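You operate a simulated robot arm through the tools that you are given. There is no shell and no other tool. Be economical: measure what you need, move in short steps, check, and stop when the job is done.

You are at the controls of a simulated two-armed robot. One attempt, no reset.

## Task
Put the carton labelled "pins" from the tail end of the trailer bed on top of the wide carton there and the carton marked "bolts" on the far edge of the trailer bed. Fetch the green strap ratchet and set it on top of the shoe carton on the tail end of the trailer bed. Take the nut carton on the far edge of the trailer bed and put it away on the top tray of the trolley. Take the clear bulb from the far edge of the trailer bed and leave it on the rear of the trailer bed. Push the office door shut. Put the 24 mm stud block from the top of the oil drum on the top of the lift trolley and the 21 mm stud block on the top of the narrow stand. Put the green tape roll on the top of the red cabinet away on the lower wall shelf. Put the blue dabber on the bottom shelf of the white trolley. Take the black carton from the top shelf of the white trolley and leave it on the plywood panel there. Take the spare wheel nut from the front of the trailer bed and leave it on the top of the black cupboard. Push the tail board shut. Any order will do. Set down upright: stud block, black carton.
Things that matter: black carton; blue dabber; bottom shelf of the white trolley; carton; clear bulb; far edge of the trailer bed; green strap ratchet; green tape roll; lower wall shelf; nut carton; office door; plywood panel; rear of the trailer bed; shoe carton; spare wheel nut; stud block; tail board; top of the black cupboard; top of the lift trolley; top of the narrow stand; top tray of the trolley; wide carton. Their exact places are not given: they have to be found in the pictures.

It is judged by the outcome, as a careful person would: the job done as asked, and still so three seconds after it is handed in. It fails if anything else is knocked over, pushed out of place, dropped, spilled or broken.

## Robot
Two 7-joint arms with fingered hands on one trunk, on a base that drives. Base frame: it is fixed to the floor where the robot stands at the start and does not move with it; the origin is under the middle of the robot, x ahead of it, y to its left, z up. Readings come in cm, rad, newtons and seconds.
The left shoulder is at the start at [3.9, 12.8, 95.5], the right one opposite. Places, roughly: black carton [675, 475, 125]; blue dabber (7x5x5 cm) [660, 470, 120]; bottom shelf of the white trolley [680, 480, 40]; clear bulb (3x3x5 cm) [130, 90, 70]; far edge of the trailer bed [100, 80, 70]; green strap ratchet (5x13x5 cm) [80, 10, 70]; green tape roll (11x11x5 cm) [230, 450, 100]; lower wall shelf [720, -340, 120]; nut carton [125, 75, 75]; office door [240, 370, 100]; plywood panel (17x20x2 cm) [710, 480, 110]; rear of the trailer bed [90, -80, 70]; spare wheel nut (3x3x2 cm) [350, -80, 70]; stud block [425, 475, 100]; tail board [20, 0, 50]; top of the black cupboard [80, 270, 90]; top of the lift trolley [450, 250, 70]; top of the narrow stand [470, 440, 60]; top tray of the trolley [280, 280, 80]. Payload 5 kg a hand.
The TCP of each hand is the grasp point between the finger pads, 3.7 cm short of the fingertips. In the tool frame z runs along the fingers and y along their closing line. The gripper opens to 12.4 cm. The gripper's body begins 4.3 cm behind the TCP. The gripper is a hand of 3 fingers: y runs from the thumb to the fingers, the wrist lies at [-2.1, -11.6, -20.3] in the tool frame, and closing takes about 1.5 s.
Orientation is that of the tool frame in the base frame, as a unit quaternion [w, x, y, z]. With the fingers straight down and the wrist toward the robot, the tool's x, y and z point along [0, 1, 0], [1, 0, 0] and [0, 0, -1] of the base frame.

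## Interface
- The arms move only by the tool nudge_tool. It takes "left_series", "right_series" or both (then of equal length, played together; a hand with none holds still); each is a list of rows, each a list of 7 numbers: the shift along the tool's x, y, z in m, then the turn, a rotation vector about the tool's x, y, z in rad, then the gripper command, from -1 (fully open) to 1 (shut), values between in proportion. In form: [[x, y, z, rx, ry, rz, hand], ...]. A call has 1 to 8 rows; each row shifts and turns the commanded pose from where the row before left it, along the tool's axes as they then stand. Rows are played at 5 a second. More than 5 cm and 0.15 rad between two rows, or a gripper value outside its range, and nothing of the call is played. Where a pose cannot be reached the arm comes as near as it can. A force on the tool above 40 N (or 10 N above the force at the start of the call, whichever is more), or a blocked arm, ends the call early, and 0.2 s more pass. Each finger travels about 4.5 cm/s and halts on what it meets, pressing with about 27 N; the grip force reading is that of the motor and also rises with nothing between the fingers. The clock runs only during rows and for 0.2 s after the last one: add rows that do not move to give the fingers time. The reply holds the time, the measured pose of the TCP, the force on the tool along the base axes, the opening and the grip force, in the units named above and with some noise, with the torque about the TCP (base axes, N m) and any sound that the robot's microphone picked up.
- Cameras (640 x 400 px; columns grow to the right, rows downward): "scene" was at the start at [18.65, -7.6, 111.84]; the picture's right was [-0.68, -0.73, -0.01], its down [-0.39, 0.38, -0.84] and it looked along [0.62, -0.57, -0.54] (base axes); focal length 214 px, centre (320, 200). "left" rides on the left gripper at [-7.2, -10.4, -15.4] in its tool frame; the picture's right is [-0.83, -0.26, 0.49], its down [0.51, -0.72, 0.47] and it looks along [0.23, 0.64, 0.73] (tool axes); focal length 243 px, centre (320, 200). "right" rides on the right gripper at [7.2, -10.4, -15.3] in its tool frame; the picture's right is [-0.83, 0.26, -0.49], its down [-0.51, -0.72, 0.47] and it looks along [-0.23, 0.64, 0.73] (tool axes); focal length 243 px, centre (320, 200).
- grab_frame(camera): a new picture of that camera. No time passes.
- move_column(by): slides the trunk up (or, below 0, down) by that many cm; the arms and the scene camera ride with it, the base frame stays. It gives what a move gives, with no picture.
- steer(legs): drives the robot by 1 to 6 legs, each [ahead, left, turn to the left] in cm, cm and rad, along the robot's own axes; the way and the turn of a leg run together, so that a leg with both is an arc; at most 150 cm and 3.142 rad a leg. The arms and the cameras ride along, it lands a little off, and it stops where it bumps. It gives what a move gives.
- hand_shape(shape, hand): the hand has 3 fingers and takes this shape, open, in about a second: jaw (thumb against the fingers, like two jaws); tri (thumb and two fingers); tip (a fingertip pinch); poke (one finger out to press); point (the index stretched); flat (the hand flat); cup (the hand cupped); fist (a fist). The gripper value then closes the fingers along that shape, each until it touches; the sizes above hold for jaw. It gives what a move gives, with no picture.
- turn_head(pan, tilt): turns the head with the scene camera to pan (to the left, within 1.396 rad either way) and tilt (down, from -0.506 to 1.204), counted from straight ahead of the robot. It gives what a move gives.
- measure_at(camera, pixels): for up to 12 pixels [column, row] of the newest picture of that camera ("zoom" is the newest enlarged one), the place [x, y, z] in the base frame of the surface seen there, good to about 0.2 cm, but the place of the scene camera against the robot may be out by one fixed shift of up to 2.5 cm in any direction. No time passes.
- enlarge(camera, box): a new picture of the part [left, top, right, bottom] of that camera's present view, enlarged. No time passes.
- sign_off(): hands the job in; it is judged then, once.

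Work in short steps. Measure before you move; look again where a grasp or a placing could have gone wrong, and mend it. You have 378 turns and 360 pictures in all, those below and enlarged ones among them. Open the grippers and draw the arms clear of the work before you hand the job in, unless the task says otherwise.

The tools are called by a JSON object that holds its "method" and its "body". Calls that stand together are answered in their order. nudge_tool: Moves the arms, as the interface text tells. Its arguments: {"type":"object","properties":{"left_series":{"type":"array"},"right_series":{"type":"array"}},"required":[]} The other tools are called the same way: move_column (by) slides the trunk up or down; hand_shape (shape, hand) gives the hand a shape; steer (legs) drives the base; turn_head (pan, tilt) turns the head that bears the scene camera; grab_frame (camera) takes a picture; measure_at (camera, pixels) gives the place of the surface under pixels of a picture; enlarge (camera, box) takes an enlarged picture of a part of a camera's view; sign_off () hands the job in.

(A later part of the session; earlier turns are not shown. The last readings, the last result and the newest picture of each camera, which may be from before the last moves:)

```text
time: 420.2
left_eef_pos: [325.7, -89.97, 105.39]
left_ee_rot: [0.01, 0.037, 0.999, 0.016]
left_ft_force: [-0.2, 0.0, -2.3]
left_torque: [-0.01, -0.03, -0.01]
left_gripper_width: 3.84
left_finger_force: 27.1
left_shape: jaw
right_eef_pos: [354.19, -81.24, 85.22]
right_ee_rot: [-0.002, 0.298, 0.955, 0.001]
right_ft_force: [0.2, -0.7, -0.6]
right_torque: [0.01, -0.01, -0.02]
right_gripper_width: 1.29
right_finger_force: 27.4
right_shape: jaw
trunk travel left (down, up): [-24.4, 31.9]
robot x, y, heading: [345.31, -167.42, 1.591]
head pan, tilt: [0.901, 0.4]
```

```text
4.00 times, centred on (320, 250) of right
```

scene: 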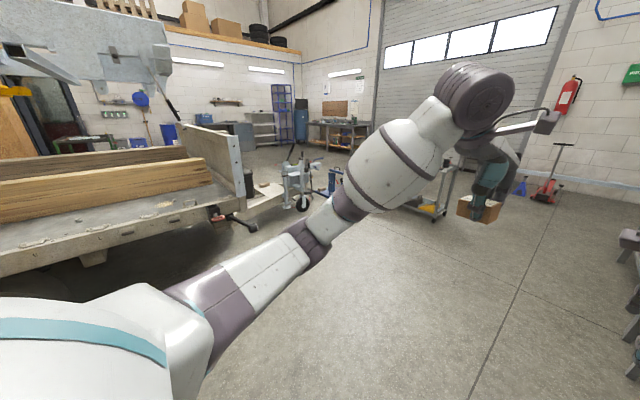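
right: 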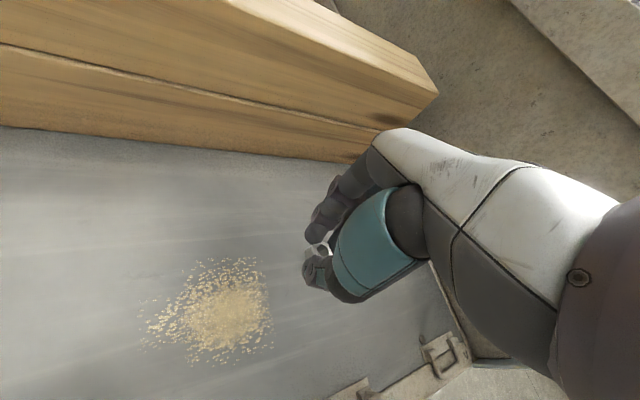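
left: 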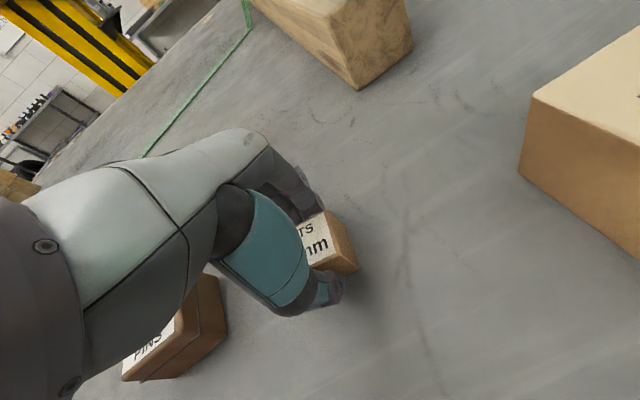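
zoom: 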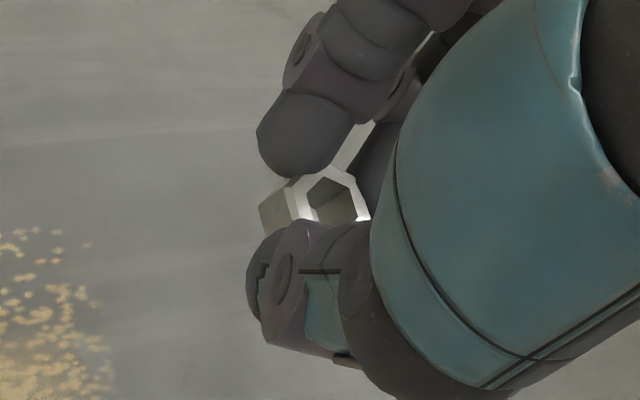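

The spare nut is held. The cupboard is only reachable from the tail side, so I drive back round the tail. First raise the hand and normalise its yaw.

{"method": "nudge_tool", "body": {"right_series": [[0, 0, -0.03, 0, 0, -0.15, 1], [0, 0, -0.03, 0, 0, -0.15, 1], [0, 0, -0.03, 0, 0, -0.15, 1], [0, 0, 0, 0, 0, -0.15, 1]]}}

{"method": "steer", "body": {"legs": [[-72, 0, 0], [0, 0, -1.59], [-140, 0, 0], [-105, 0, 0], [0, 64, 0], [-150, 0, 0]]}}

{"method": "steer", "body": {"legs": [[-28, 0, 0], [0, 118, 0], [0, 118, 0], [0, 112, 0], [125, 0, 0]]}}

{"method": "turn_head", "body": {"pan": 0.9, "tilt": 0.4}}

{"method": "grab_frame", "body": {"camera": "scene"}}

```text
time: 421.2
left_eef_pos: [325.84, -89.94, 105.37]
left_ee_rot: [0.01, 0.037, 0.999, 0.016]
left_ft_force: [0.9, 0.7, -2.9]
left_torque: [-0.02, -0.05, -0.01]
left_gripper_width: 3.79
left_finger_force: 27.4
left_shape: jaw
right_eef_pos: [354.18, -81.24, 94.12]
right_ee_rot: [-0.002, 0.002, 1.0, 0.003]
right_ft_force: [-0.7, 0.8, 0.1]
right_torque: [0.01, -0.01, 0.03]
right_gripper_width: 1.33
right_finger_force: 26.7
right_shape: jaw
trunk travel left (down, up): [-24.4, 31.9]
robot x, y, heading: [345.61, -167.14, 1.586]
head pan, tilt: [0.901, 0.4]
```

```text
time: 451.0
left_eef_pos: [27.89, -151.63, 105.32]
left_ee_rot: [0.018, 0.743, 0.669, 0.004]
left_ft_force: [-0.4, 0.9, -2.3]
left_torque: [-0.03, -0.01, -0.03]
left_gripper_width: 3.79
left_finger_force: 26.6
left_shape: jaw
right_eef_pos: [35.73, -180.28, 94.16]
right_ee_rot: [0.001, 0.721, 0.693, 0.003]
right_ft_force: [0.7, -0.4, -0.5]
right_torque: [0.01, 0.0, -0.02]
right_gripper_width: 1.26
right_finger_force: 26.6
right_shape: jaw
trunk travel left (down, up): [-24.4, 31.9]
robot x, y, heading: [-50.02, -168.84, -0.008]
head pan, tilt: [0.901, 0.4]
```

```text
time: 475.3
left_eef_pos: [124.26, 196.45, 105.5]
left_ee_rot: [0.019, 0.741, 0.672, 0.004]
left_ft_force: [-0.6, -0.5, -2.3]
left_torque: [0.02, 0.02, 0.0]
left_gripper_width: 3.84
left_finger_force: 26.9
left_shape: jaw
right_eef_pos: [132.49, 167.95, 94.24]
right_ee_rot: [0.0, 0.717, 0.698, 0.003]
right_ft_force: [-1.1, 0.3, 0.1]
right_torque: [0.01, 0.03, 0.0]
right_gripper_width: 1.27
right_finger_force: 26.9
right_shape: jaw
trunk travel left (down, up): [-24.4, 31.9]
robot x, y, heading: [46.62, 178.47, -0.003]
head pan, tilt: [0.901, 0.4]
```

```text
time: 475.9
left_eef_pos: [124.27, 196.44, 105.46]
left_ee_rot: [0.019, 0.739, 0.673, 0.004]
left_ft_force: [-0.7, 0.3, -2.1]
left_torque: [-0.04, -0.02, 0.0]
left_gripper_width: 3.8
left_finger_force: 26.9
left_shape: jaw
right_eef_pos: [132.38, 168.1, 94.17]
right_ee_rot: [0.0, 0.716, 0.698, 0.003]
right_ft_force: [0.3, -0.3, 0.5]
right_torque: [0.01, 0.0, -0.01]
right_gripper_width: 1.27
right_finger_force: 27.2
right_shape: jaw
trunk travel left (down, up): [-24.4, 31.9]
robot x, y, heading: [46.47, 178.29, -0.004]
head pan, tilt: [0.901, 0.4]
```

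```text
196 pictures are left
```

scene: 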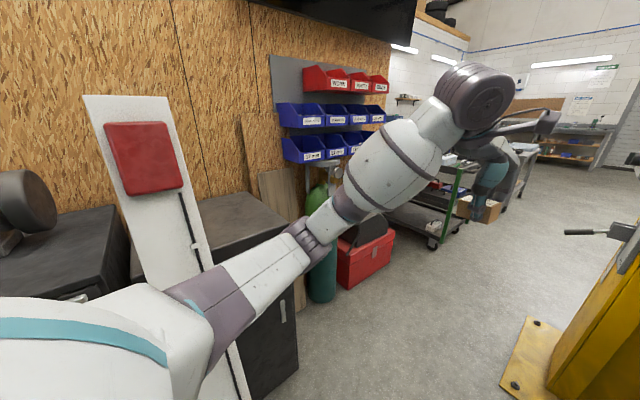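

Measure the tops of the dark furniture to identify the black cupboard.

{"method": "measure_at", "body": {"camera": "scene", "pixels": [[230, 215], [215, 205], [265, 215], [245, 240], [60, 235], [205, 240], [270, 235], [290, 225], [150, 200], [250, 290], [100, 110], [330, 225]]}}

{"method": "turn_head", "body": {"pan": 1.39, "tilt": 0.4}}

{"method": "grab_frame", "body": {"camera": "scene"}}

```text
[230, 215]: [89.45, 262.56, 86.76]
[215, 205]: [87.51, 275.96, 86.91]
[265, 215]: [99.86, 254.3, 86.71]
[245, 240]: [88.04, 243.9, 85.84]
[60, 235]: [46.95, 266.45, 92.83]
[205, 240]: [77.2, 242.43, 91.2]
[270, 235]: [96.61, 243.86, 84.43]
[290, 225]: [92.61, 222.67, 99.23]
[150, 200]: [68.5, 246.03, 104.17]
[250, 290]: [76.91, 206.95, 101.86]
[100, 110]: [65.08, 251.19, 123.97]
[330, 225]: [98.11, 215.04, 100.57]
```

```text
time: 476.8
left_eef_pos: [124.25, 196.47, 105.39]
left_ee_rot: [0.019, 0.739, 0.673, 0.003]
left_ft_force: [0.7, 0.2, -1.7]
left_torque: [0.01, 0.01, -0.02]
left_gripper_width: 3.77
left_finger_force: 26.6
left_shape: jaw
right_eef_pos: [132.3, 167.9, 94.1]
right_ee_rot: [0.0, 0.717, 0.697, 0.003]
right_ft_force: [0.1, 0.0, 0.0]
right_torque: [-0.01, 0.02, 0.0]
right_gripper_width: 1.28
right_finger_force: 27.2
right_shape: jaw
trunk travel left (down, up): [-24.4, 31.9]
robot x, y, heading: [46.63, 178.69, -0.006]
head pan, tilt: [1.389, 0.4]
```

```text
195 pictures are left
```

scene: 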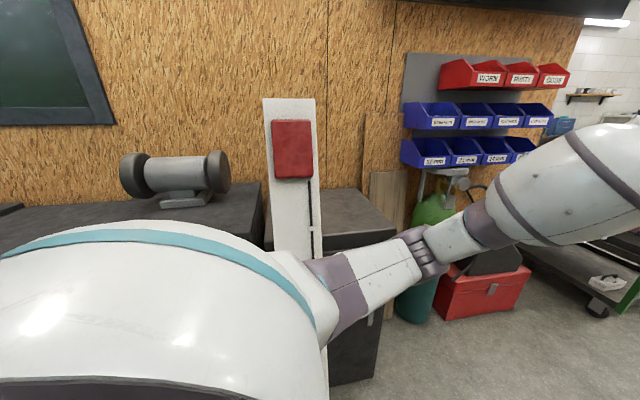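

The cupboard top is z≈86 at x 75–108, y 244–285; a leaning pole stands at x≈65–70. I retract the left hand so it won't touch the pole, then turn to face the cupboard.

{"method": "nudge_tool", "body": {"left_series": [[0.024, -0.043, 0, 0, 0, 0, 1], [0.024, -0.043, 0, 0, 0, 0, 1], [0.024, -0.043, 0, 0, 0, 0, 1], [0.024, -0.043, 0, 0, 0, 0, 1], [0.024, -0.043, 0, 0, 0, 0, 1]]}}

{"method": "steer", "body": {"legs": [[27, -7, 0], [0, 0, 1.57]]}}

{"method": "turn_head", "body": {"pan": 0.1, "tilt": 0.5}}

{"method": "grab_frame", "body": {"camera": "scene"}}

```text
time: 478.2
left_eef_pos: [105.87, 206.27, 104.67]
left_ee_rot: [0.022, 0.76, 0.65, 0.001]
left_ft_force: [-0.7, -0.1, -1.8]
left_torque: [0.01, -0.03, 0.01]
left_gripper_width: 3.81
left_finger_force: 27.5
left_shape: jaw
right_eef_pos: [132.39, 163.61, 94.2]
right_ee_rot: [-0.002, 0.731, 0.682, 0.005]
right_ft_force: [-1.5, -0.1, 1.4]
right_torque: [0.05, -0.06, 0.05]
right_gripper_width: 1.26
right_finger_force: 26.8
right_shape: jaw
trunk travel left (down, up): [-24.4, 31.9]
robot x, y, heading: [46.98, 178.29, -0.05]
head pan, tilt: [1.389, 0.4]
stopped in row 5 (left hand): the arm was blocked; the commanded pose is now the measured one
```

```text
time: 481.7
left_eef_pos: [117.28, 218.74, 104.68]
left_ee_rot: [0.027, 0.62, 0.784, 0.005]
left_ft_force: [0.0, -0.1, -1.4]
left_torque: [0.01, -0.01, 0.0]
left_gripper_width: 3.81
left_finger_force: 27.0
left_shape: jaw
right_eef_pos: [157.96, 190.7, 94.43]
right_ee_rot: [0.0, 0.578, 0.816, 0.005]
right_ft_force: [0.1, -1.0, 0.3]
right_torque: [0.08, -0.04, 0.01]
right_gripper_width: 1.26
right_finger_force: 27.1
right_shape: jaw
trunk travel left (down, up): [-24.4, 31.9]
robot x, y, heading: [74.14, 170.15, 0.351]
head pan, tilt: [1.389, 0.4]
stopped in leg 2: the robot was blocked; the commanded pose is now the measured one
```

```text
time: 483.1
left_eef_pos: [117.43, 218.94, 104.45]
left_ee_rot: [0.026, 0.617, 0.786, 0.004]
left_ft_force: [-1.1, -0.3, -3.0]
left_torque: [-0.03, 0.02, -0.01]
left_gripper_width: 3.82
left_finger_force: 27.3
left_shape: jaw
right_eef_pos: [158.16, 190.74, 93.99]
right_ee_rot: [-0.003, 0.578, 0.816, 0.004]
right_ft_force: [0.2, 0.4, -1.1]
right_torque: [0.0, 0.0, -0.03]
right_gripper_width: 1.29
right_finger_force: 26.7
right_shape: jaw
trunk travel left (down, up): [-24.4, 31.9]
robot x, y, heading: [73.81, 170.11, 0.358]
head pan, tilt: [0.099, 0.499]
```

```text
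194 pictures are left
```

scene: 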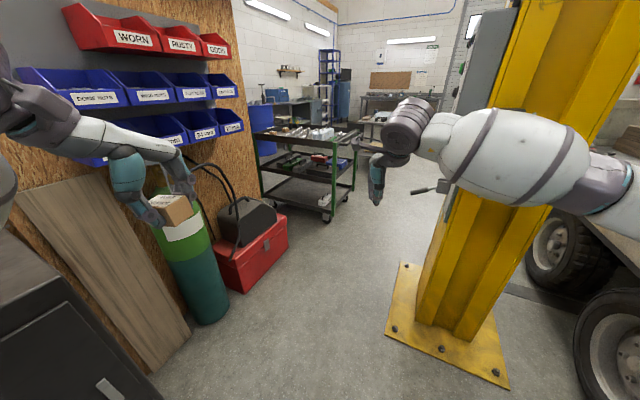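

Look at the left elbow area.

{"method": "turn_head", "body": {"pan": 1.2, "tilt": 0.5}}

{"method": "grab_frame", "body": {"camera": "scene"}}

{"method": "measure_at", "body": {"camera": "scene", "pixels": [[200, 100], [250, 150], [300, 200], [350, 200], [200, 200], [250, 250], [150, 150], [400, 150], [100, 100], [300, 280], [350, 280], [420, 250]]}}

```text
time: 484.4
left_eef_pos: [117.52, 218.95, 104.42]
left_ee_rot: [0.026, 0.618, 0.786, 0.004]
left_ft_force: [-1.1, 0.3, -1.9]
left_torque: [-0.02, 0.01, 0.0]
left_gripper_width: 3.81
left_finger_force: 27.0
left_shape: jaw
right_eef_pos: [158.25, 190.73, 93.91]
right_ee_rot: [-0.002, 0.578, 0.816, 0.004]
right_ft_force: [0.1, 0.1, 0.1]
right_torque: [-0.03, 0.02, -0.01]
right_gripper_width: 1.26
right_finger_force: 26.7
right_shape: jaw
trunk travel left (down, up): [-24.4, 31.9]
robot x, y, heading: [73.93, 170.7, 0.355]
head pan, tilt: [1.201, 0.499]
```

```text
193 pictures are left
```

scene: 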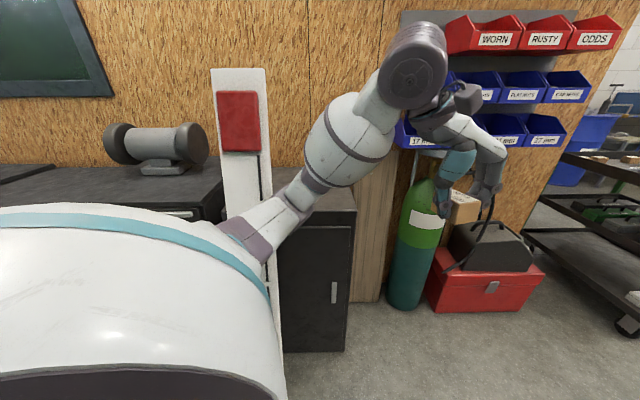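

```text
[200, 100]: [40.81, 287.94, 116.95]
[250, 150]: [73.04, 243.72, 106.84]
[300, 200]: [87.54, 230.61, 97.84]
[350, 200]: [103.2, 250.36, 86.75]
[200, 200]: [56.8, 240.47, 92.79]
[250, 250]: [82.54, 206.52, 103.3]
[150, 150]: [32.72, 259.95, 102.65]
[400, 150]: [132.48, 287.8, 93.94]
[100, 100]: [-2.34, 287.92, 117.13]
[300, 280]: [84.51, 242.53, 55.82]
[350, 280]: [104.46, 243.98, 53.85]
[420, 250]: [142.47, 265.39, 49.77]
```

The left elbow touched the pole. Go back, rotate farther from it at (50, 142), then strafe and approach the cupboard from x≈108.

{"method": "steer", "body": {"legs": [[0, 0, -0.355], [-24, 0, 0], [0, -28, 0], [0, 0, 1.57], [0, -58, 0]]}}

{"method": "turn_head", "body": {"pan": 0.1, "tilt": 0.5}}

{"method": "grab_frame", "body": {"camera": "scene"}}

```text
time: 495.6
left_eef_pos: [74.03, 200.78, 104.61]
left_ee_rot: [0.021, 0.037, 0.999, 0.019]
left_ft_force: [0.6, 0.1, -1.9]
left_torque: [0.01, -0.02, 0.03]
left_gripper_width: 3.83
left_finger_force: 26.5
left_shape: jaw
right_eef_pos: [113.4, 230.82, 94.4]
right_ee_rot: [-0.002, -0.013, 1.0, 0.003]
right_ft_force: [0.2, 0.1, 0.0]
right_torque: [-0.06, 0.02, 0.02]
right_gripper_width: 1.27
right_finger_force: 26.9
right_shape: jaw
trunk travel left (down, up): [-24.4, 31.9]
robot x, y, heading: [107.11, 145.04, 1.615]
head pan, tilt: [1.201, 0.499]
```

```text
time: 497.0
left_eef_pos: [74.03, 200.75, 104.56]
left_ee_rot: [0.02, 0.038, 0.999, 0.021]
left_ft_force: [0.2, -0.4, -1.5]
left_torque: [-0.02, -0.04, -0.01]
left_gripper_width: 3.82
left_finger_force: 27.4
left_shape: jaw
right_eef_pos: [113.37, 230.84, 94.42]
right_ee_rot: [-0.003, -0.014, 1.0, 0.004]
right_ft_force: [1.0, -0.4, -0.8]
right_torque: [0.0, 0.01, 0.02]
right_gripper_width: 1.25
right_finger_force: 27.1
right_shape: jaw
trunk travel left (down, up): [-24.4, 31.9]
robot x, y, heading: [107.62, 144.97, 1.614]
head pan, tilt: [0.099, 0.499]
```

```text
192 pictures are left
```

scene: 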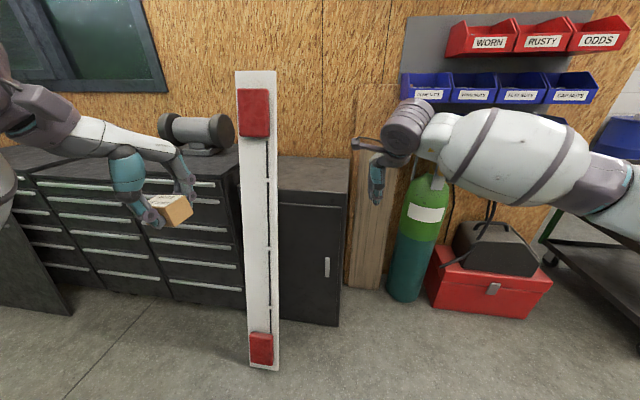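

Move both hands a bit, then drive forward 30 cm to bring the nut above the cupboard.

{"method": "nudge_tool", "body": {"right_series": [[0.043, 0, 0, 0, 0, 0, 1], [0.043, 0, 0, 0, 0, 0, 1], [0.043, 0, 0, 0, 0, 0, 1], [0.043, 0, 0, 0, 0, 0, 1]], "left_series": [[-0.03, 0, 0, 0, 0, 0, 1], [-0.03, 0, 0, 0, 0, 0, 1], [0, 0, 0, 0, 0, 0, 1], [0, 0, 0, 0, 0, 0, 1]]}}

{"method": "steer", "body": {"legs": [[30, 0, -0.04]]}}

{"method": "grab_frame", "body": {"camera": "scene"}}

{"method": "grab_frame", "body": {"camera": "right"}}

```text
time: 498.0
left_eef_pos: [79.78, 200.28, 104.73]
left_ee_rot: [0.021, 0.037, 0.999, 0.02]
left_ft_force: [-0.1, 0.0, -2.2]
left_torque: [0.0, -0.04, -0.02]
left_gripper_width: 3.81
left_finger_force: 27.0
left_shape: jaw
right_eef_pos: [95.74, 230.31, 94.38]
right_ee_rot: [-0.003, -0.014, 1.0, 0.004]
right_ft_force: [0.4, 0.3, -0.8]
right_torque: [-0.02, -0.02, 0.02]
right_gripper_width: 1.24
right_finger_force: 27.2
right_shape: jaw
trunk travel left (down, up): [-24.4, 31.9]
robot x, y, heading: [107.35, 144.6, 1.615]
head pan, tilt: [0.099, 0.499]
```

```text
time: 500.0
left_eef_pos: [81.42, 231.26, 104.67]
left_ee_rot: [0.02, 0.055, 0.998, 0.02]
left_ft_force: [0.0, 0.7, -2.1]
left_torque: [-0.05, -0.01, -0.02]
left_gripper_width: 3.82
left_finger_force: 26.8
left_shape: jaw
right_eef_pos: [98.58, 260.69, 94.51]
right_ee_rot: [-0.002, 0.005, 1.0, 0.004]
right_ft_force: [-0.6, 0.4, 1.0]
right_torque: [0.04, -0.01, -0.01]
right_gripper_width: 1.27
right_finger_force: 27.2
right_shape: jaw
trunk travel left (down, up): [-24.4, 31.9]
robot x, y, heading: [106.77, 174.88, 1.581]
head pan, tilt: [0.099, 0.499]
```

```text
191 pictures are left
```

scene: 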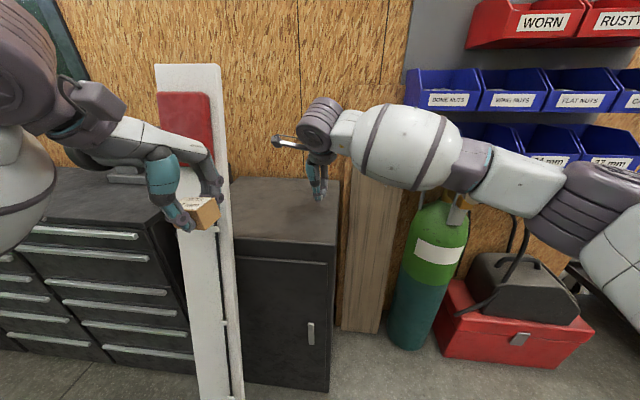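

```text
190 pictures are left
```

right: 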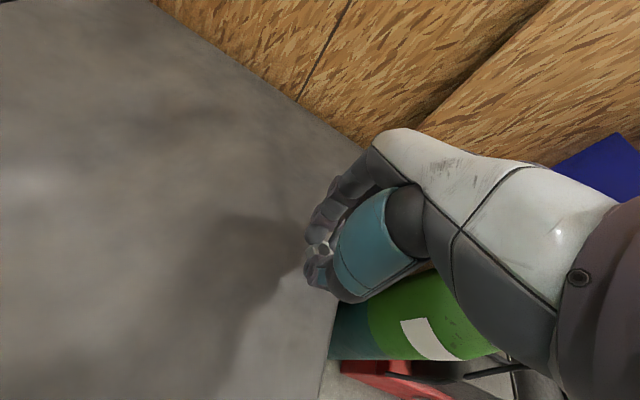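

Measure the cupboard's top and right edge below the hand.

{"method": "measure_at", "body": {"camera": "right", "pixels": [[250, 250], [200, 300], [335, 320], [320, 390], [300, 110], [365, 150], [280, 200]]}}

```text
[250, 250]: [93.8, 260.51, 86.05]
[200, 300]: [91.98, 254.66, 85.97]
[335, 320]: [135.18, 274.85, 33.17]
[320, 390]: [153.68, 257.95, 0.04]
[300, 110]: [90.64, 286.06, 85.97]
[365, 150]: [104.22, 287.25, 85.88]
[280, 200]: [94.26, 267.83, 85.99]
```

Shift 6.5 cm left, lower 4.2 cm and release.

{"method": "nudge_tool", "body": {"right_series": [[0.033, 0, 0, 0, 0, 0, 1], [0.032, 0, 0, 0, 0, 0, 1], [0, 0, 0.025, 0, 0, 0, 1], [0, 0, 0.017, 0, 0, 0, 1], [0, 0, 0, 0, 0, 0, 1]]}}

{"method": "nudge_tool", "body": {"right_series": [[0, 0, 0, 0, 0, 0, 0.5], [0, 0, 0, 0, 0, 0, 0.2], [0, 0, 0, 0, 0, 0, -0.1], [0, 0, 0, 0, 0, 0, -0.1], [0, 0, -0.03, 0, 0, 0, -0.1], [0, 0, -0.05, 0, 0, 0, -0.1], [0, 0, -0.05, 0, 0, 0, -0.1]]}}

{"method": "grab_frame", "body": {"camera": "right"}}

```text
time: 501.2
left_eef_pos: [81.27, 231.29, 104.68]
left_ee_rot: [0.021, 0.056, 0.998, 0.019]
left_ft_force: [0.1, 0.5, -2.6]
left_torque: [-0.01, -0.04, 0.0]
left_gripper_width: 3.82
left_finger_force: 27.2
left_shape: jaw
right_eef_pos: [92.05, 260.7, 90.36]
right_ee_rot: [-0.002, 0.004, 1.0, 0.003]
right_ft_force: [-0.9, 0.1, 0.3]
right_torque: [-0.05, 0.02, 0.02]
right_gripper_width: 1.29
right_finger_force: 26.3
right_shape: jaw
trunk travel left (down, up): [-24.4, 31.9]
robot x, y, heading: [106.49, 174.84, 1.574]
head pan, tilt: [0.099, 0.499]
```

```text
time: 502.8
left_eef_pos: [81.17, 231.22, 104.76]
left_ee_rot: [0.021, 0.057, 0.998, 0.021]
left_ft_force: [-0.2, -0.6, -1.8]
left_torque: [0.02, -0.06, 0.01]
left_gripper_width: 3.81
left_finger_force: 26.6
left_shape: jaw
right_eef_pos: [91.97, 260.46, 103.51]
right_ee_rot: [-0.003, 0.005, 1.0, 0.004]
right_ft_force: [0.2, -1.3, -0.3]
right_torque: [0.02, -0.02, 0.0]
right_gripper_width: 6.79
right_finger_force: 0.0
right_shape: jaw
trunk travel left (down, up): [-24.4, 31.9]
robot x, y, heading: [106.69, 174.58, 1.578]
head pan, tilt: [0.099, 0.499]
```

```text
189 pictures are left
```

right: 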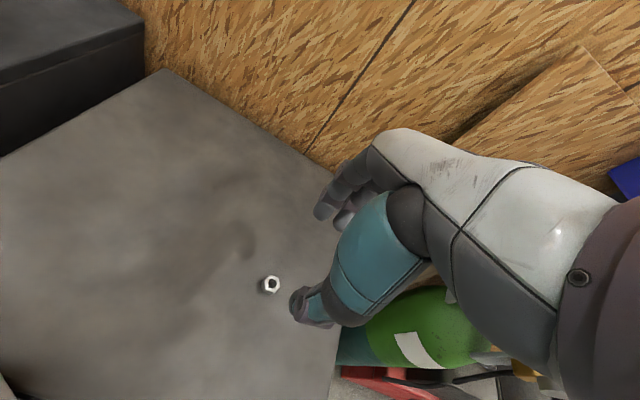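

The wheel nut is on the cupboard. Now drive round the tail and right side toward the front-left, first part.

{"method": "steer", "body": {"legs": [[-32, 0, 0], [0, 57, 0], [0, 0, -1.58], [0, 33, 0], [-128, 0, 0], [0, -115, 0]]}}

{"method": "nudge_tool", "body": {"left_series": [[-0.024, 0.043, 0, 0, 0, 0, 1], [-0.024, 0.043, 0, 0, 0, 0, 1], [-0.012, 0.043, 0, 0, 0, 0, 1], [0, 0.043, 0, 0, 0, 0, 1], [0, 0.043, 0, 0, 0, 0, 1]], "right_series": [[-0.045, 0, 0, 0, 0, 0, -1], [-0.045, 0, 0, 0, 0, 0, -1], [-0.045, 0, 0, 0, 0, 0, -1], [-0.045, 0, 0, 0, 0, 0, -1], [-0.045, 0, 0, 0, 0, 0, -1]]}}

{"method": "steer", "body": {"legs": [[0, -115, 0], [0, -118, 0], [150, 0, 0], [28, 0, 0], [0, -66, 0], [140, 0, 0]]}}

```text
time: 525.1
left_eef_pos: [-22.82, 79.88, 104.79]
left_ee_rot: [0.028, 0.764, 0.644, -0.001]
left_ft_force: [-0.6, 0.5, -2.3]
left_torque: [-0.01, 0.01, 0.0]
left_gripper_width: 3.83
left_finger_force: 27.3
left_shape: jaw
right_eef_pos: [5.85, 67.56, 103.38]
right_ee_rot: [0.001, 0.731, 0.683, 0.005]
right_ft_force: [-0.5, 1.0, 0.4]
right_torque: [0.01, -0.01, -0.02]
right_gripper_width: 6.78
right_finger_force: 0.1
right_shape: jaw
trunk travel left (down, up): [-24.4, 31.9]
robot x, y, heading: [-80.75, 58.2, -0.051]
head pan, tilt: [0.099, 0.499]
```

```text
time: 526.3
left_eef_pos: [-2.32, 70.13, 105.84]
left_ee_rot: [0.026, 0.764, 0.644, -0.001]
left_ft_force: [0.8, -0.9, -2.3]
left_torque: [0.02, 0.06, 0.0]
left_gripper_width: 3.79
left_finger_force: 27.3
left_shape: jaw
right_eef_pos: [4.51, 44.69, 103.11]
right_ee_rot: [0.0, 0.731, 0.683, 0.005]
right_ft_force: [-0.1, -0.6, 0.3]
right_torque: [0.06, -0.02, -0.02]
right_gripper_width: 12.37
right_finger_force: 0.0
right_shape: jaw
trunk travel left (down, up): [-24.4, 31.9]
robot x, y, heading: [-81.11, 58.29, -0.054]
head pan, tilt: [0.099, 0.499]
```

```text
time: 556.1
left_eef_pos: [296.01, -243.86, 105.94]
left_ee_rot: [0.028, 0.761, 0.648, -0.001]
left_ft_force: [0.3, -0.6, -2.4]
left_torque: [-0.03, 0.0, 0.01]
left_gripper_width: 3.77
left_finger_force: 26.8
left_shape: jaw
right_eef_pos: [303.26, -269.27, 103.34]
right_ee_rot: [0.001, 0.727, 0.686, 0.005]
right_ft_force: [0.0, -0.8, 0.2]
right_torque: [0.02, 0.0, 0.02]
right_gripper_width: 12.36
right_finger_force: 0.1
right_shape: jaw
trunk travel left (down, up): [-24.4, 31.9]
robot x, y, heading: [217.91, -256.86, -0.037]
head pan, tilt: [0.099, 0.499]
```

Slightly off to the right but unblocked. Correct and continue to x≈470, then look toward the left-front.

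{"method": "steer", "body": {"legs": [[0, 0, 0.037], [40, 16, 0], [110, 0, 0], [105, 0, 0]]}}

{"method": "turn_head", "body": {"pan": 1.1, "tilt": 0.3}}

{"method": "grab_frame", "body": {"camera": "scene"}}

{"method": "measure_at", "body": {"camera": "scene", "pixels": [[300, 200], [350, 200], [400, 200], [250, 200], [300, 230], [350, 250], [200, 230], [400, 230], [450, 200], [150, 230], [300, 170], [400, 170]]}}

```text
time: 569.3
left_eef_pos: [549.48, -229.73, 105.8]
left_ee_rot: [0.029, 0.75, 0.661, 0.0]
left_ft_force: [0.6, -0.1, -3.2]
left_torque: [-0.03, 0.0, 0.0]
left_gripper_width: 3.81
left_finger_force: 26.9
left_shape: jaw
right_eef_pos: [557.46, -254.96, 103.29]
right_ee_rot: [0.001, 0.715, 0.699, 0.004]
right_ft_force: [0.6, 0.6, -0.5]
right_torque: [-0.01, 0.02, 0.0]
right_gripper_width: 12.39
right_finger_force: 0.0
right_shape: jaw
trunk travel left (down, up): [-24.4, 31.9]
robot x, y, heading: [471.84, -245.53, -0.003]
head pan, tilt: [0.099, 0.499]
```

```text
time: 570.6
left_eef_pos: [549.39, -229.82, 105.85]
left_ee_rot: [0.028, 0.75, 0.661, -0.001]
left_ft_force: [0.3, 0.0, -3.3]
left_torque: [0.02, 0.01, 0.03]
left_gripper_width: 3.79
left_finger_force: 27.2
left_shape: jaw
right_eef_pos: [557.49, -254.94, 103.3]
right_ee_rot: [0.001, 0.716, 0.698, 0.005]
right_ft_force: [-0.9, 0.9, 0.0]
right_torque: [0.02, 0.0, 0.0]
right_gripper_width: 12.36
right_finger_force: 0.1
right_shape: jaw
trunk travel left (down, up): [-24.4, 31.9]
robot x, y, heading: [471.75, -245.3, -0.003]
head pan, tilt: [1.1, 0.3]
```

```text
188 pictures are left
```

scene: 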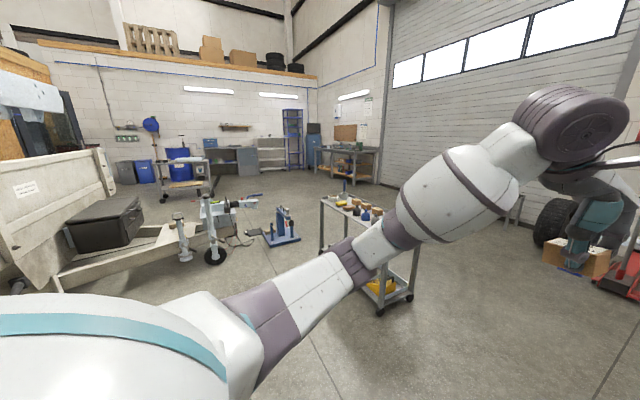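

```text
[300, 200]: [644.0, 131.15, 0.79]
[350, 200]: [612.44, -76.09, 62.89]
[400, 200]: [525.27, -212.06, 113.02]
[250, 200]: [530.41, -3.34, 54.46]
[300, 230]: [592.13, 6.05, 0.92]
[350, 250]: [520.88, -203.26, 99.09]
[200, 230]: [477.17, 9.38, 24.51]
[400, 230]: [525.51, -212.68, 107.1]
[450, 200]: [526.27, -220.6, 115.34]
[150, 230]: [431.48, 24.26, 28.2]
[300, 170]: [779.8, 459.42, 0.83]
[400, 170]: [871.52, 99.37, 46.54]
```

Measure the tyre/jack and the trolley's right side to pick a lane.

{"method": "measure_at", "body": {"camera": "scene", "pixels": [[545, 240], [560, 205], [600, 290], [630, 250], [415, 290], [380, 310], [440, 150], [330, 260], [405, 260], [510, 215], [285, 235], [470, 260]]}}

{"method": "turn_head", "body": {"pan": 0.3, "tilt": 0.3}}

{"method": "grab_frame", "body": {"camera": "scene"}}

```text
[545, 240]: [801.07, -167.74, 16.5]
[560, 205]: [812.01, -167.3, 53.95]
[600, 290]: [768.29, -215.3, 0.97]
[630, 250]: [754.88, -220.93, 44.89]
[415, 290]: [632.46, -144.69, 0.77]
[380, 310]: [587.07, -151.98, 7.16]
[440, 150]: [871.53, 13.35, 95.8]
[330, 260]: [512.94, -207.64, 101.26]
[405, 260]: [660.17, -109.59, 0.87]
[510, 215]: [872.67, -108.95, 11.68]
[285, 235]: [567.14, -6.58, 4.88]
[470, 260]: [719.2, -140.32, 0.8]
```

```text
time: 571.7
left_eef_pos: [549.33, -229.74, 105.97]
left_ee_rot: [0.028, 0.75, 0.661, 0.0]
left_ft_force: [0.0, 1.1, -1.9]
left_torque: [0.01, 0.03, 0.01]
left_gripper_width: 3.82
left_finger_force: 27.1
left_shape: jaw
right_eef_pos: [557.41, -254.94, 103.26]
right_ee_rot: [0.001, 0.715, 0.699, 0.005]
right_ft_force: [0.2, -0.1, -0.1]
right_torque: [-0.02, 0.01, 0.0]
right_gripper_width: 12.39
right_finger_force: 0.1
right_shape: jaw
trunk travel left (down, up): [-24.4, 31.9]
robot x, y, heading: [471.64, -245.72, -0.011]
head pan, tilt: [0.3, 0.3]
```

```text
187 pictures are left
```

scene: 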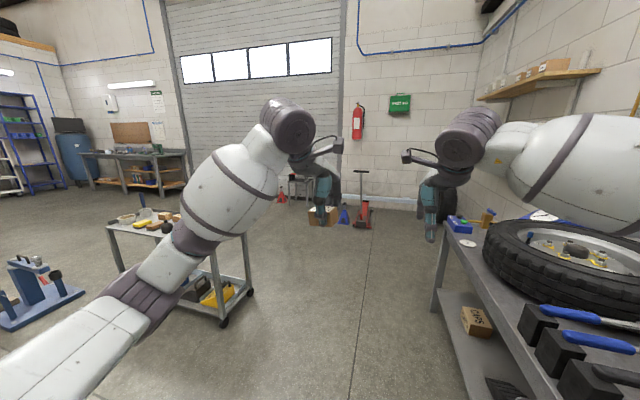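

Plan: strafe to y≈−215, forward to x≈640, turn to face +y, strafe to x≈705, drive on to y≈85.

{"method": "steer", "body": {"legs": [[0, 31, 0.01], [150, 0, 0], [18, 0, 0], [0, 0, 1.57], [0, -63, 0]]}}

{"method": "turn_head", "body": {"pan": 0.0, "tilt": 0.3}}

{"method": "grab_frame", "body": {"camera": "scene"}}

```text
time: 588.9
left_eef_pos: [688.53, -138.72, 105.93]
left_ee_rot: [0.021, 0.067, 0.997, 0.019]
left_ft_force: [-1.0, -0.1, -2.3]
left_torque: [-0.01, -0.04, 0.01]
left_gripper_width: 3.8
left_finger_force: 27.8
left_shape: jaw
right_eef_pos: [713.78, -130.72, 103.31]
right_ee_rot: [-0.002, 0.015, 1.0, 0.004]
right_ft_force: [-0.3, -0.9, 0.1]
right_torque: [0.0, 0.02, 0.0]
right_gripper_width: 12.37
right_finger_force: 0.1
right_shape: jaw
trunk travel left (down, up): [-24.4, 31.9]
robot x, y, heading: [704.02, -216.64, 1.558]
head pan, tilt: [0.3, 0.3]
```

```text
time: 589.7
left_eef_pos: [688.52, -138.61, 105.9]
left_ee_rot: [0.02, 0.067, 0.997, 0.021]
left_ft_force: [0.3, 0.1, -3.3]
left_torque: [0.01, -0.03, 0.0]
left_gripper_width: 3.8
left_finger_force: 26.6
left_shape: jaw
right_eef_pos: [713.77, -130.79, 103.28]
right_ee_rot: [-0.003, 0.016, 1.0, 0.004]
right_ft_force: [-0.4, 0.6, 0.2]
right_torque: [0.01, 0.02, 0.02]
right_gripper_width: 12.36
right_finger_force: 0.2
right_shape: jaw
trunk travel left (down, up): [-24.4, 31.9]
robot x, y, heading: [704.1, -216.52, 1.562]
head pan, tilt: [0.0, 0.3]
```

```text
186 pictures are left
```

scene: 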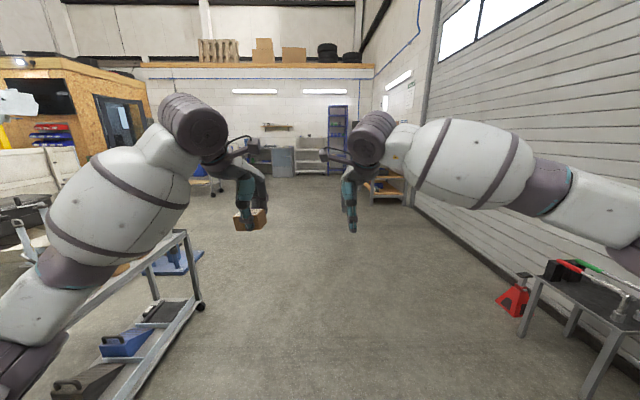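

Way ahead is clear. Drive 300 forward and look toward the left side.

{"method": "steer", "body": {"legs": [[150, 0, 0], [150, 0, 0]]}}

{"method": "turn_head", "body": {"pan": 0.7, "tilt": 0.25}}

{"method": "grab_frame", "body": {"camera": "scene"}}

{"method": "turn_head", "body": {"pan": -0.1, "tilt": 0.25}}

{"method": "grab_frame", "body": {"camera": "scene"}}

```text
time: 604.3
left_eef_pos: [688.7, 163.52, 105.86]
left_ee_rot: [0.02, 0.058, 0.998, 0.02]
left_ft_force: [0.3, -0.4, -2.9]
left_torque: [0.0, -0.03, 0.01]
left_gripper_width: 3.79
left_finger_force: 26.6
left_shape: jaw
right_eef_pos: [713.73, 171.83, 103.3]
right_ee_rot: [-0.002, 0.007, 1.0, 0.004]
right_ft_force: [-0.6, 0.6, 0.1]
right_torque: [0.0, -0.02, -0.01]
right_gripper_width: 12.39
right_finger_force: 0.2
right_shape: jaw
trunk travel left (down, up): [-24.4, 31.9]
robot x, y, heading: [705.51, 86.15, 1.575]
head pan, tilt: [0.0, 0.3]
```

```text
time: 605.4
left_eef_pos: [688.65, 163.5, 105.86]
left_ee_rot: [0.02, 0.058, 0.998, 0.02]
left_ft_force: [-0.1, 0.0, -2.4]
left_torque: [-0.04, -0.06, 0.0]
left_gripper_width: 3.82
left_finger_force: 27.1
left_shape: jaw
right_eef_pos: [713.97, 171.86, 103.26]
right_ee_rot: [-0.002, 0.007, 1.0, 0.004]
right_ft_force: [0.4, -0.3, -0.5]
right_torque: [-0.04, 0.03, 0.01]
right_gripper_width: 12.4
right_finger_force: 0.1
right_shape: jaw
trunk travel left (down, up): [-24.4, 31.9]
robot x, y, heading: [705.13, 86.2, 1.574]
head pan, tilt: [0.7, 0.25]
```

```text
185 pictures are left
```

scene: 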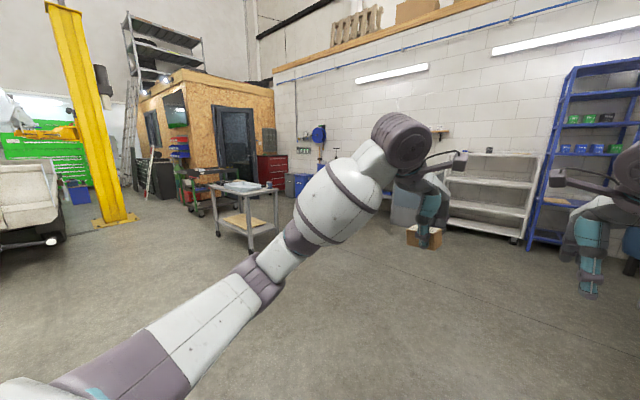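

```text
time: 606.5
left_eef_pos: [688.68, 163.55, 105.93]
left_ee_rot: [0.021, 0.058, 0.998, 0.02]
left_ft_force: [0.9, 0.1, -2.8]
left_torque: [0.02, -0.07, 0.02]
left_gripper_width: 3.83
left_finger_force: 27.2
left_shape: jaw
right_eef_pos: [713.83, 171.85, 103.27]
right_ee_rot: [-0.003, 0.007, 1.0, 0.004]
right_ft_force: [-1.0, 0.1, -0.5]
right_torque: [0.0, 0.01, -0.04]
right_gripper_width: 12.36
right_finger_force: 0.1
right_shape: jaw
trunk travel left (down, up): [-24.4, 31.9]
robot x, y, heading: [705.28, 85.44, 1.574]
head pan, tilt: [-0.099, 0.25]
```

```text
184 pictures are left
```

scene: 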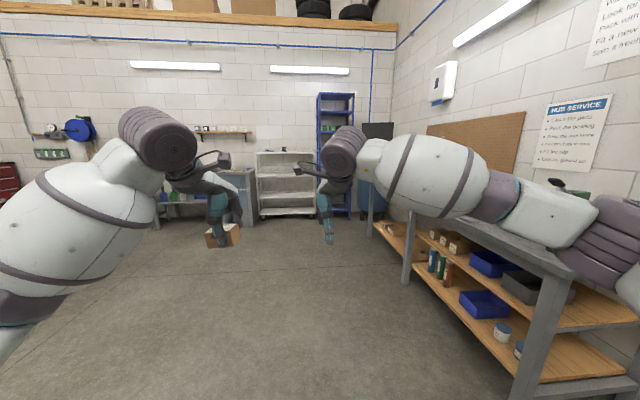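

Turn to face −x, shift to y≈157 and drive to x≈375.

{"method": "steer", "body": {"legs": [[0, 0, 1.568], [0, -72, 0], [150, 0, 0], [150, 0, 0], [30, 0, 0]]}}

{"method": "turn_head", "body": {"pan": -0.5, "tilt": 0.4}}

{"method": "grab_frame", "body": {"camera": "scene"}}

{"method": "measure_at", "body": {"camera": "scene", "pixels": [[250, 200], [300, 200], [350, 200], [400, 200], [450, 200], [250, 240], [300, 240], [350, 240], [400, 240], [300, 160], [350, 160], [250, 160]]}}

```text
time: 626.3
left_eef_pos: [366.79, 130.58, 105.35]
left_ee_rot: [0.002, -0.69, 0.724, 0.021]
left_ft_force: [-0.1, 0.5, -2.1]
left_torque: [0.04, -0.04, -0.01]
left_gripper_width: 3.82
left_finger_force: 27.2
left_shape: jaw
right_eef_pos: [356.96, 155.27, 103.9]
right_ee_rot: [0.01, 0.725, -0.688, -0.002]
right_ft_force: [0.0, 0.0, -0.3]
right_torque: [-0.04, 0.01, 0.01]
right_gripper_width: 12.38
right_finger_force: 0.1
right_shape: jaw
trunk travel left (down, up): [-24.4, 31.9]
robot x, y, heading: [442.31, 151.59, -3.074]
head pan, tilt: [-0.099, 0.25]
stopped in leg 4: the robot was blocked; the commanded pose is now the measured one
```

```text
time: 627.1
left_eef_pos: [366.8, 130.52, 105.3]
left_ee_rot: [0.002, -0.69, 0.724, 0.021]
left_ft_force: [-0.2, -0.7, -1.7]
left_torque: [0.04, -0.01, 0.01]
left_gripper_width: 3.79
left_finger_force: 26.8
left_shape: jaw
right_eef_pos: [357.04, 155.26, 103.99]
right_ee_rot: [0.009, 0.725, -0.688, -0.003]
right_ft_force: [0.4, 0.0, 0.7]
right_torque: [0.0, 0.0, 0.01]
right_gripper_width: 12.38
right_finger_force: 0.0
right_shape: jaw
trunk travel left (down, up): [-24.4, 31.9]
robot x, y, heading: [442.47, 151.84, -3.08]
head pan, tilt: [-0.499, 0.4]
```

```text
183 pictures are left
```

scene: 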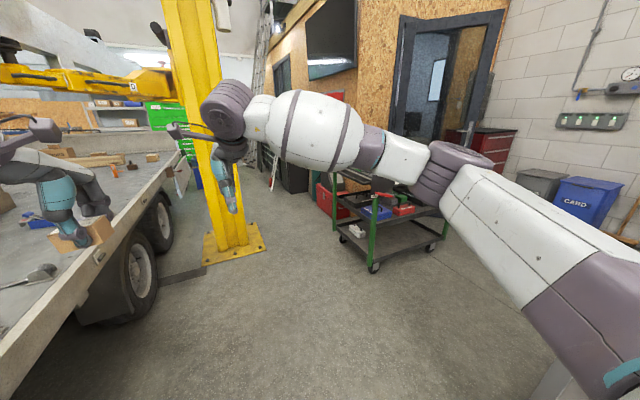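

```text
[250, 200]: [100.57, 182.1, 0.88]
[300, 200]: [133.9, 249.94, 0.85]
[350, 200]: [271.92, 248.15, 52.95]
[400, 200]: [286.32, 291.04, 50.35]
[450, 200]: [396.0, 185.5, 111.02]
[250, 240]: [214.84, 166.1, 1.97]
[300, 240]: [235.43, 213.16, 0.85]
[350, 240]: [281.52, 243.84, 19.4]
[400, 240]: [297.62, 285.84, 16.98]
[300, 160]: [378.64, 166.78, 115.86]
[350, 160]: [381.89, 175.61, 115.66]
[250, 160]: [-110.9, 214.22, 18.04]
```

Left elbow likely touched the trailer's headboard. Shift right 16 cm, straighten, and continue.

{"method": "steer", "body": {"legs": [[0, -16, 0], [0, 0, -0.065], [72, 0, 0], [0, -60, 0]]}}

{"method": "turn_head", "body": {"pan": -0.15, "tilt": 0.5}}

{"method": "grab_frame", "body": {"camera": "scene"}}

{"method": "grab_frame", "body": {"camera": "left"}}

```text
time: 635.5
left_eef_pos: [290.65, 209.43, 104.45]
left_ee_rot: [0.009, -0.67, 0.742, 0.019]
left_ft_force: [0.8, 0.4, -1.3]
left_torque: [0.01, -0.02, -0.01]
left_gripper_width: 3.81
left_finger_force: 26.5
left_shape: jaw
right_eef_pos: [282.13, 234.52, 103.13]
right_ee_rot: [-0.003, -0.706, 0.709, 0.001]
right_ft_force: [-0.4, -0.4, 0.0]
right_torque: [0.01, -0.01, 0.01]
right_gripper_width: 12.36
right_finger_force: 0.1
right_shape: jaw
trunk travel left (down, up): [-24.4, 31.9]
robot x, y, heading: [368.43, 226.87, -3.13]
head pan, tilt: [-0.499, 0.4]
```

```text
time: 636.4
left_eef_pos: [290.54, 209.33, 104.4]
left_ee_rot: [0.01, -0.669, 0.743, 0.02]
left_ft_force: [0.3, 0.5, -3.2]
left_torque: [0.01, -0.02, 0.01]
left_gripper_width: 3.81
left_finger_force: 26.8
left_shape: jaw
right_eef_pos: [282.1, 234.55, 103.13]
right_ee_rot: [-0.003, -0.706, 0.708, 0.001]
right_ft_force: [0.2, -0.5, -0.4]
right_torque: [-0.02, 0.01, -0.02]
right_gripper_width: 12.39
right_finger_force: 0.0
right_shape: jaw
trunk travel left (down, up): [-24.4, 31.9]
robot x, y, heading: [368.1, 227.27, -3.132]
head pan, tilt: [-0.15, 0.499]
```

```text
182 pictures are left
```

scene: 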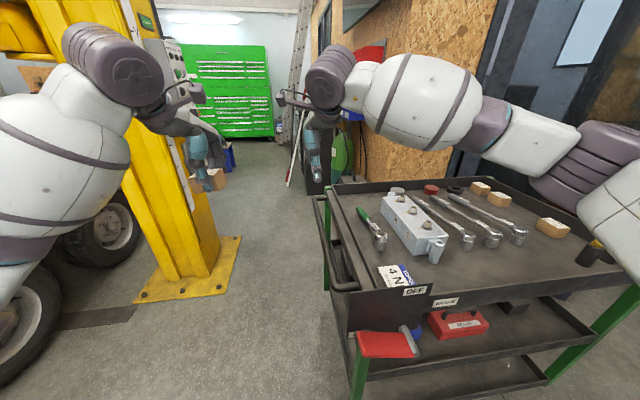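

```text
181 pictures are left
```

left: 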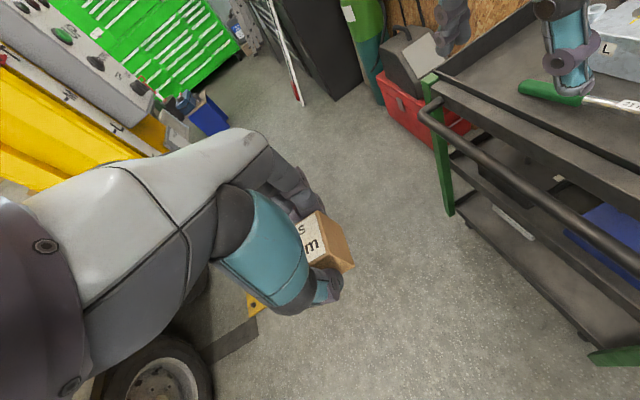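

The trolley's tray has tools; find a free spot. Measure candidate points.

{"method": "measure_at", "body": {"camera": "scene", "pixels": [[500, 265], [550, 265], [460, 275], [350, 225], [345, 200], [475, 238], [550, 228], [595, 250], [400, 275], [430, 290], [520, 250], [490, 245]]}}

{"method": "enlarge", "body": {"camera": "scene", "box": [320, 160, 640, 320]}}

```text
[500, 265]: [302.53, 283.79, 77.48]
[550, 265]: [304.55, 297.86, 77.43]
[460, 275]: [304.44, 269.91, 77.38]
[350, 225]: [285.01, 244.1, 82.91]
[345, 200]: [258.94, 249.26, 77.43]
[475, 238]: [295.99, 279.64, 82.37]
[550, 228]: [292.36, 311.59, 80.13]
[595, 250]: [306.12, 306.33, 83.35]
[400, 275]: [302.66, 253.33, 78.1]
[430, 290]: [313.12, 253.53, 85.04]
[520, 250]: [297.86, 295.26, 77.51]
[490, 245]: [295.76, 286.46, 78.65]
```

```text
2.00 times, centred on (480, 240) of scene
```

zoom: 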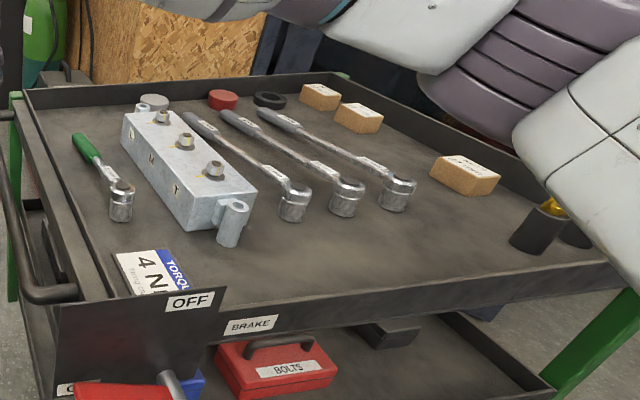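

Free area at x≈301–310, y≈270–300, tray floor z≈76.6. Strafe right so the left hand gets over it.

{"method": "steer", "body": {"legs": [[0, -66, 0]]}}

{"method": "nudge_tool", "body": {"left_series": [[0, -0.045, 0, 0, 0, 0, 1], [0, -0.045, 0, 0, 0, 0, 1], [0, -0.03, 0, 0, 0, 0, 1]]}}

{"method": "grab_frame", "body": {"camera": "left"}}

{"method": "grab_frame", "body": {"camera": "scene"}}

```text
time: 640.1
left_eef_pos: [290.08, 276.97, 104.39]
left_ee_rot: [0.009, -0.666, 0.746, 0.02]
left_ft_force: [-0.1, 0.4, -2.1]
left_torque: [0.02, -0.01, 0.0]
left_gripper_width: 3.81
left_finger_force: 26.6
left_shape: jaw
right_eef_pos: [281.64, 302.35, 103.1]
right_ee_rot: [-0.003, -0.701, 0.713, 0.001]
right_ft_force: [-0.6, 0.0, 0.0]
right_torque: [-0.03, 0.0, 0.01]
right_gripper_width: 12.41
right_finger_force: 0.1
right_shape: jaw
trunk travel left (down, up): [-24.4, 31.9]
robot x, y, heading: [367.6, 293.75, -3.139]
head pan, tilt: [-0.15, 0.499]
```

```text
time: 640.9
left_eef_pos: [301.96, 275.64, 104.18]
left_ee_rot: [0.008, -0.666, 0.746, 0.02]
left_ft_force: [0.0, 0.9, -1.7]
left_torque: [0.04, 0.0, -0.03]
left_gripper_width: 3.81
left_finger_force: 27.3
left_shape: jaw
right_eef_pos: [281.78, 302.2, 103.22]
right_ee_rot: [-0.003, -0.702, 0.712, 0.001]
right_ft_force: [1.2, -0.4, 0.3]
right_torque: [0.05, 0.05, 0.02]
right_gripper_width: 12.36
right_finger_force: 0.0
right_shape: jaw
trunk travel left (down, up): [-24.4, 31.9]
robot x, y, heading: [367.22, 293.52, -3.14]
head pan, tilt: [-0.15, 0.499]
```

```text
179 pictures are left
```

left: 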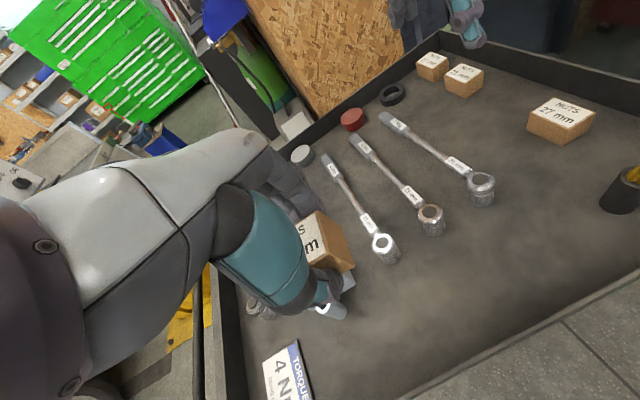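

```text
178 pictures are left
```

scene: 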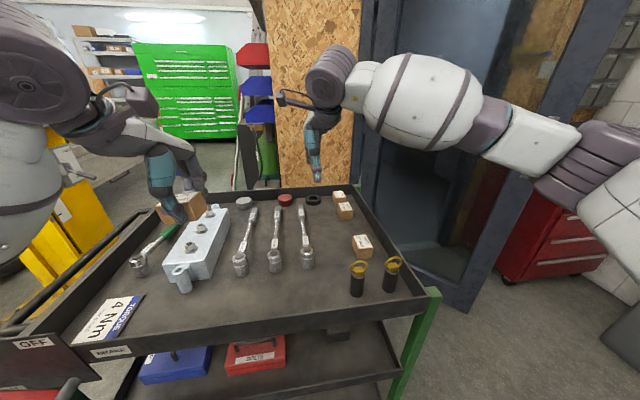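

Measure free spots and sockets with the left camera.

{"method": "measure_at", "body": {"camera": "left", "pixels": [[480, 270], [440, 300], [520, 240], [385, 255], [433, 225], [484, 195], [560, 280], [500, 330], [420, 380], [550, 230], [612, 205]]}}

```text
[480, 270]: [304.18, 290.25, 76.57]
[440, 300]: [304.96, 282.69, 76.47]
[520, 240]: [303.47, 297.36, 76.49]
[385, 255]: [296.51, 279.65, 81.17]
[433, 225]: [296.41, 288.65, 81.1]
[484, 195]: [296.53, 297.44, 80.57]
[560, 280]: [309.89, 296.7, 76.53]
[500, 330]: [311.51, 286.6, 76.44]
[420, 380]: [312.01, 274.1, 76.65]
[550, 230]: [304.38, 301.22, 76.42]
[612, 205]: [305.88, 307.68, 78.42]
```

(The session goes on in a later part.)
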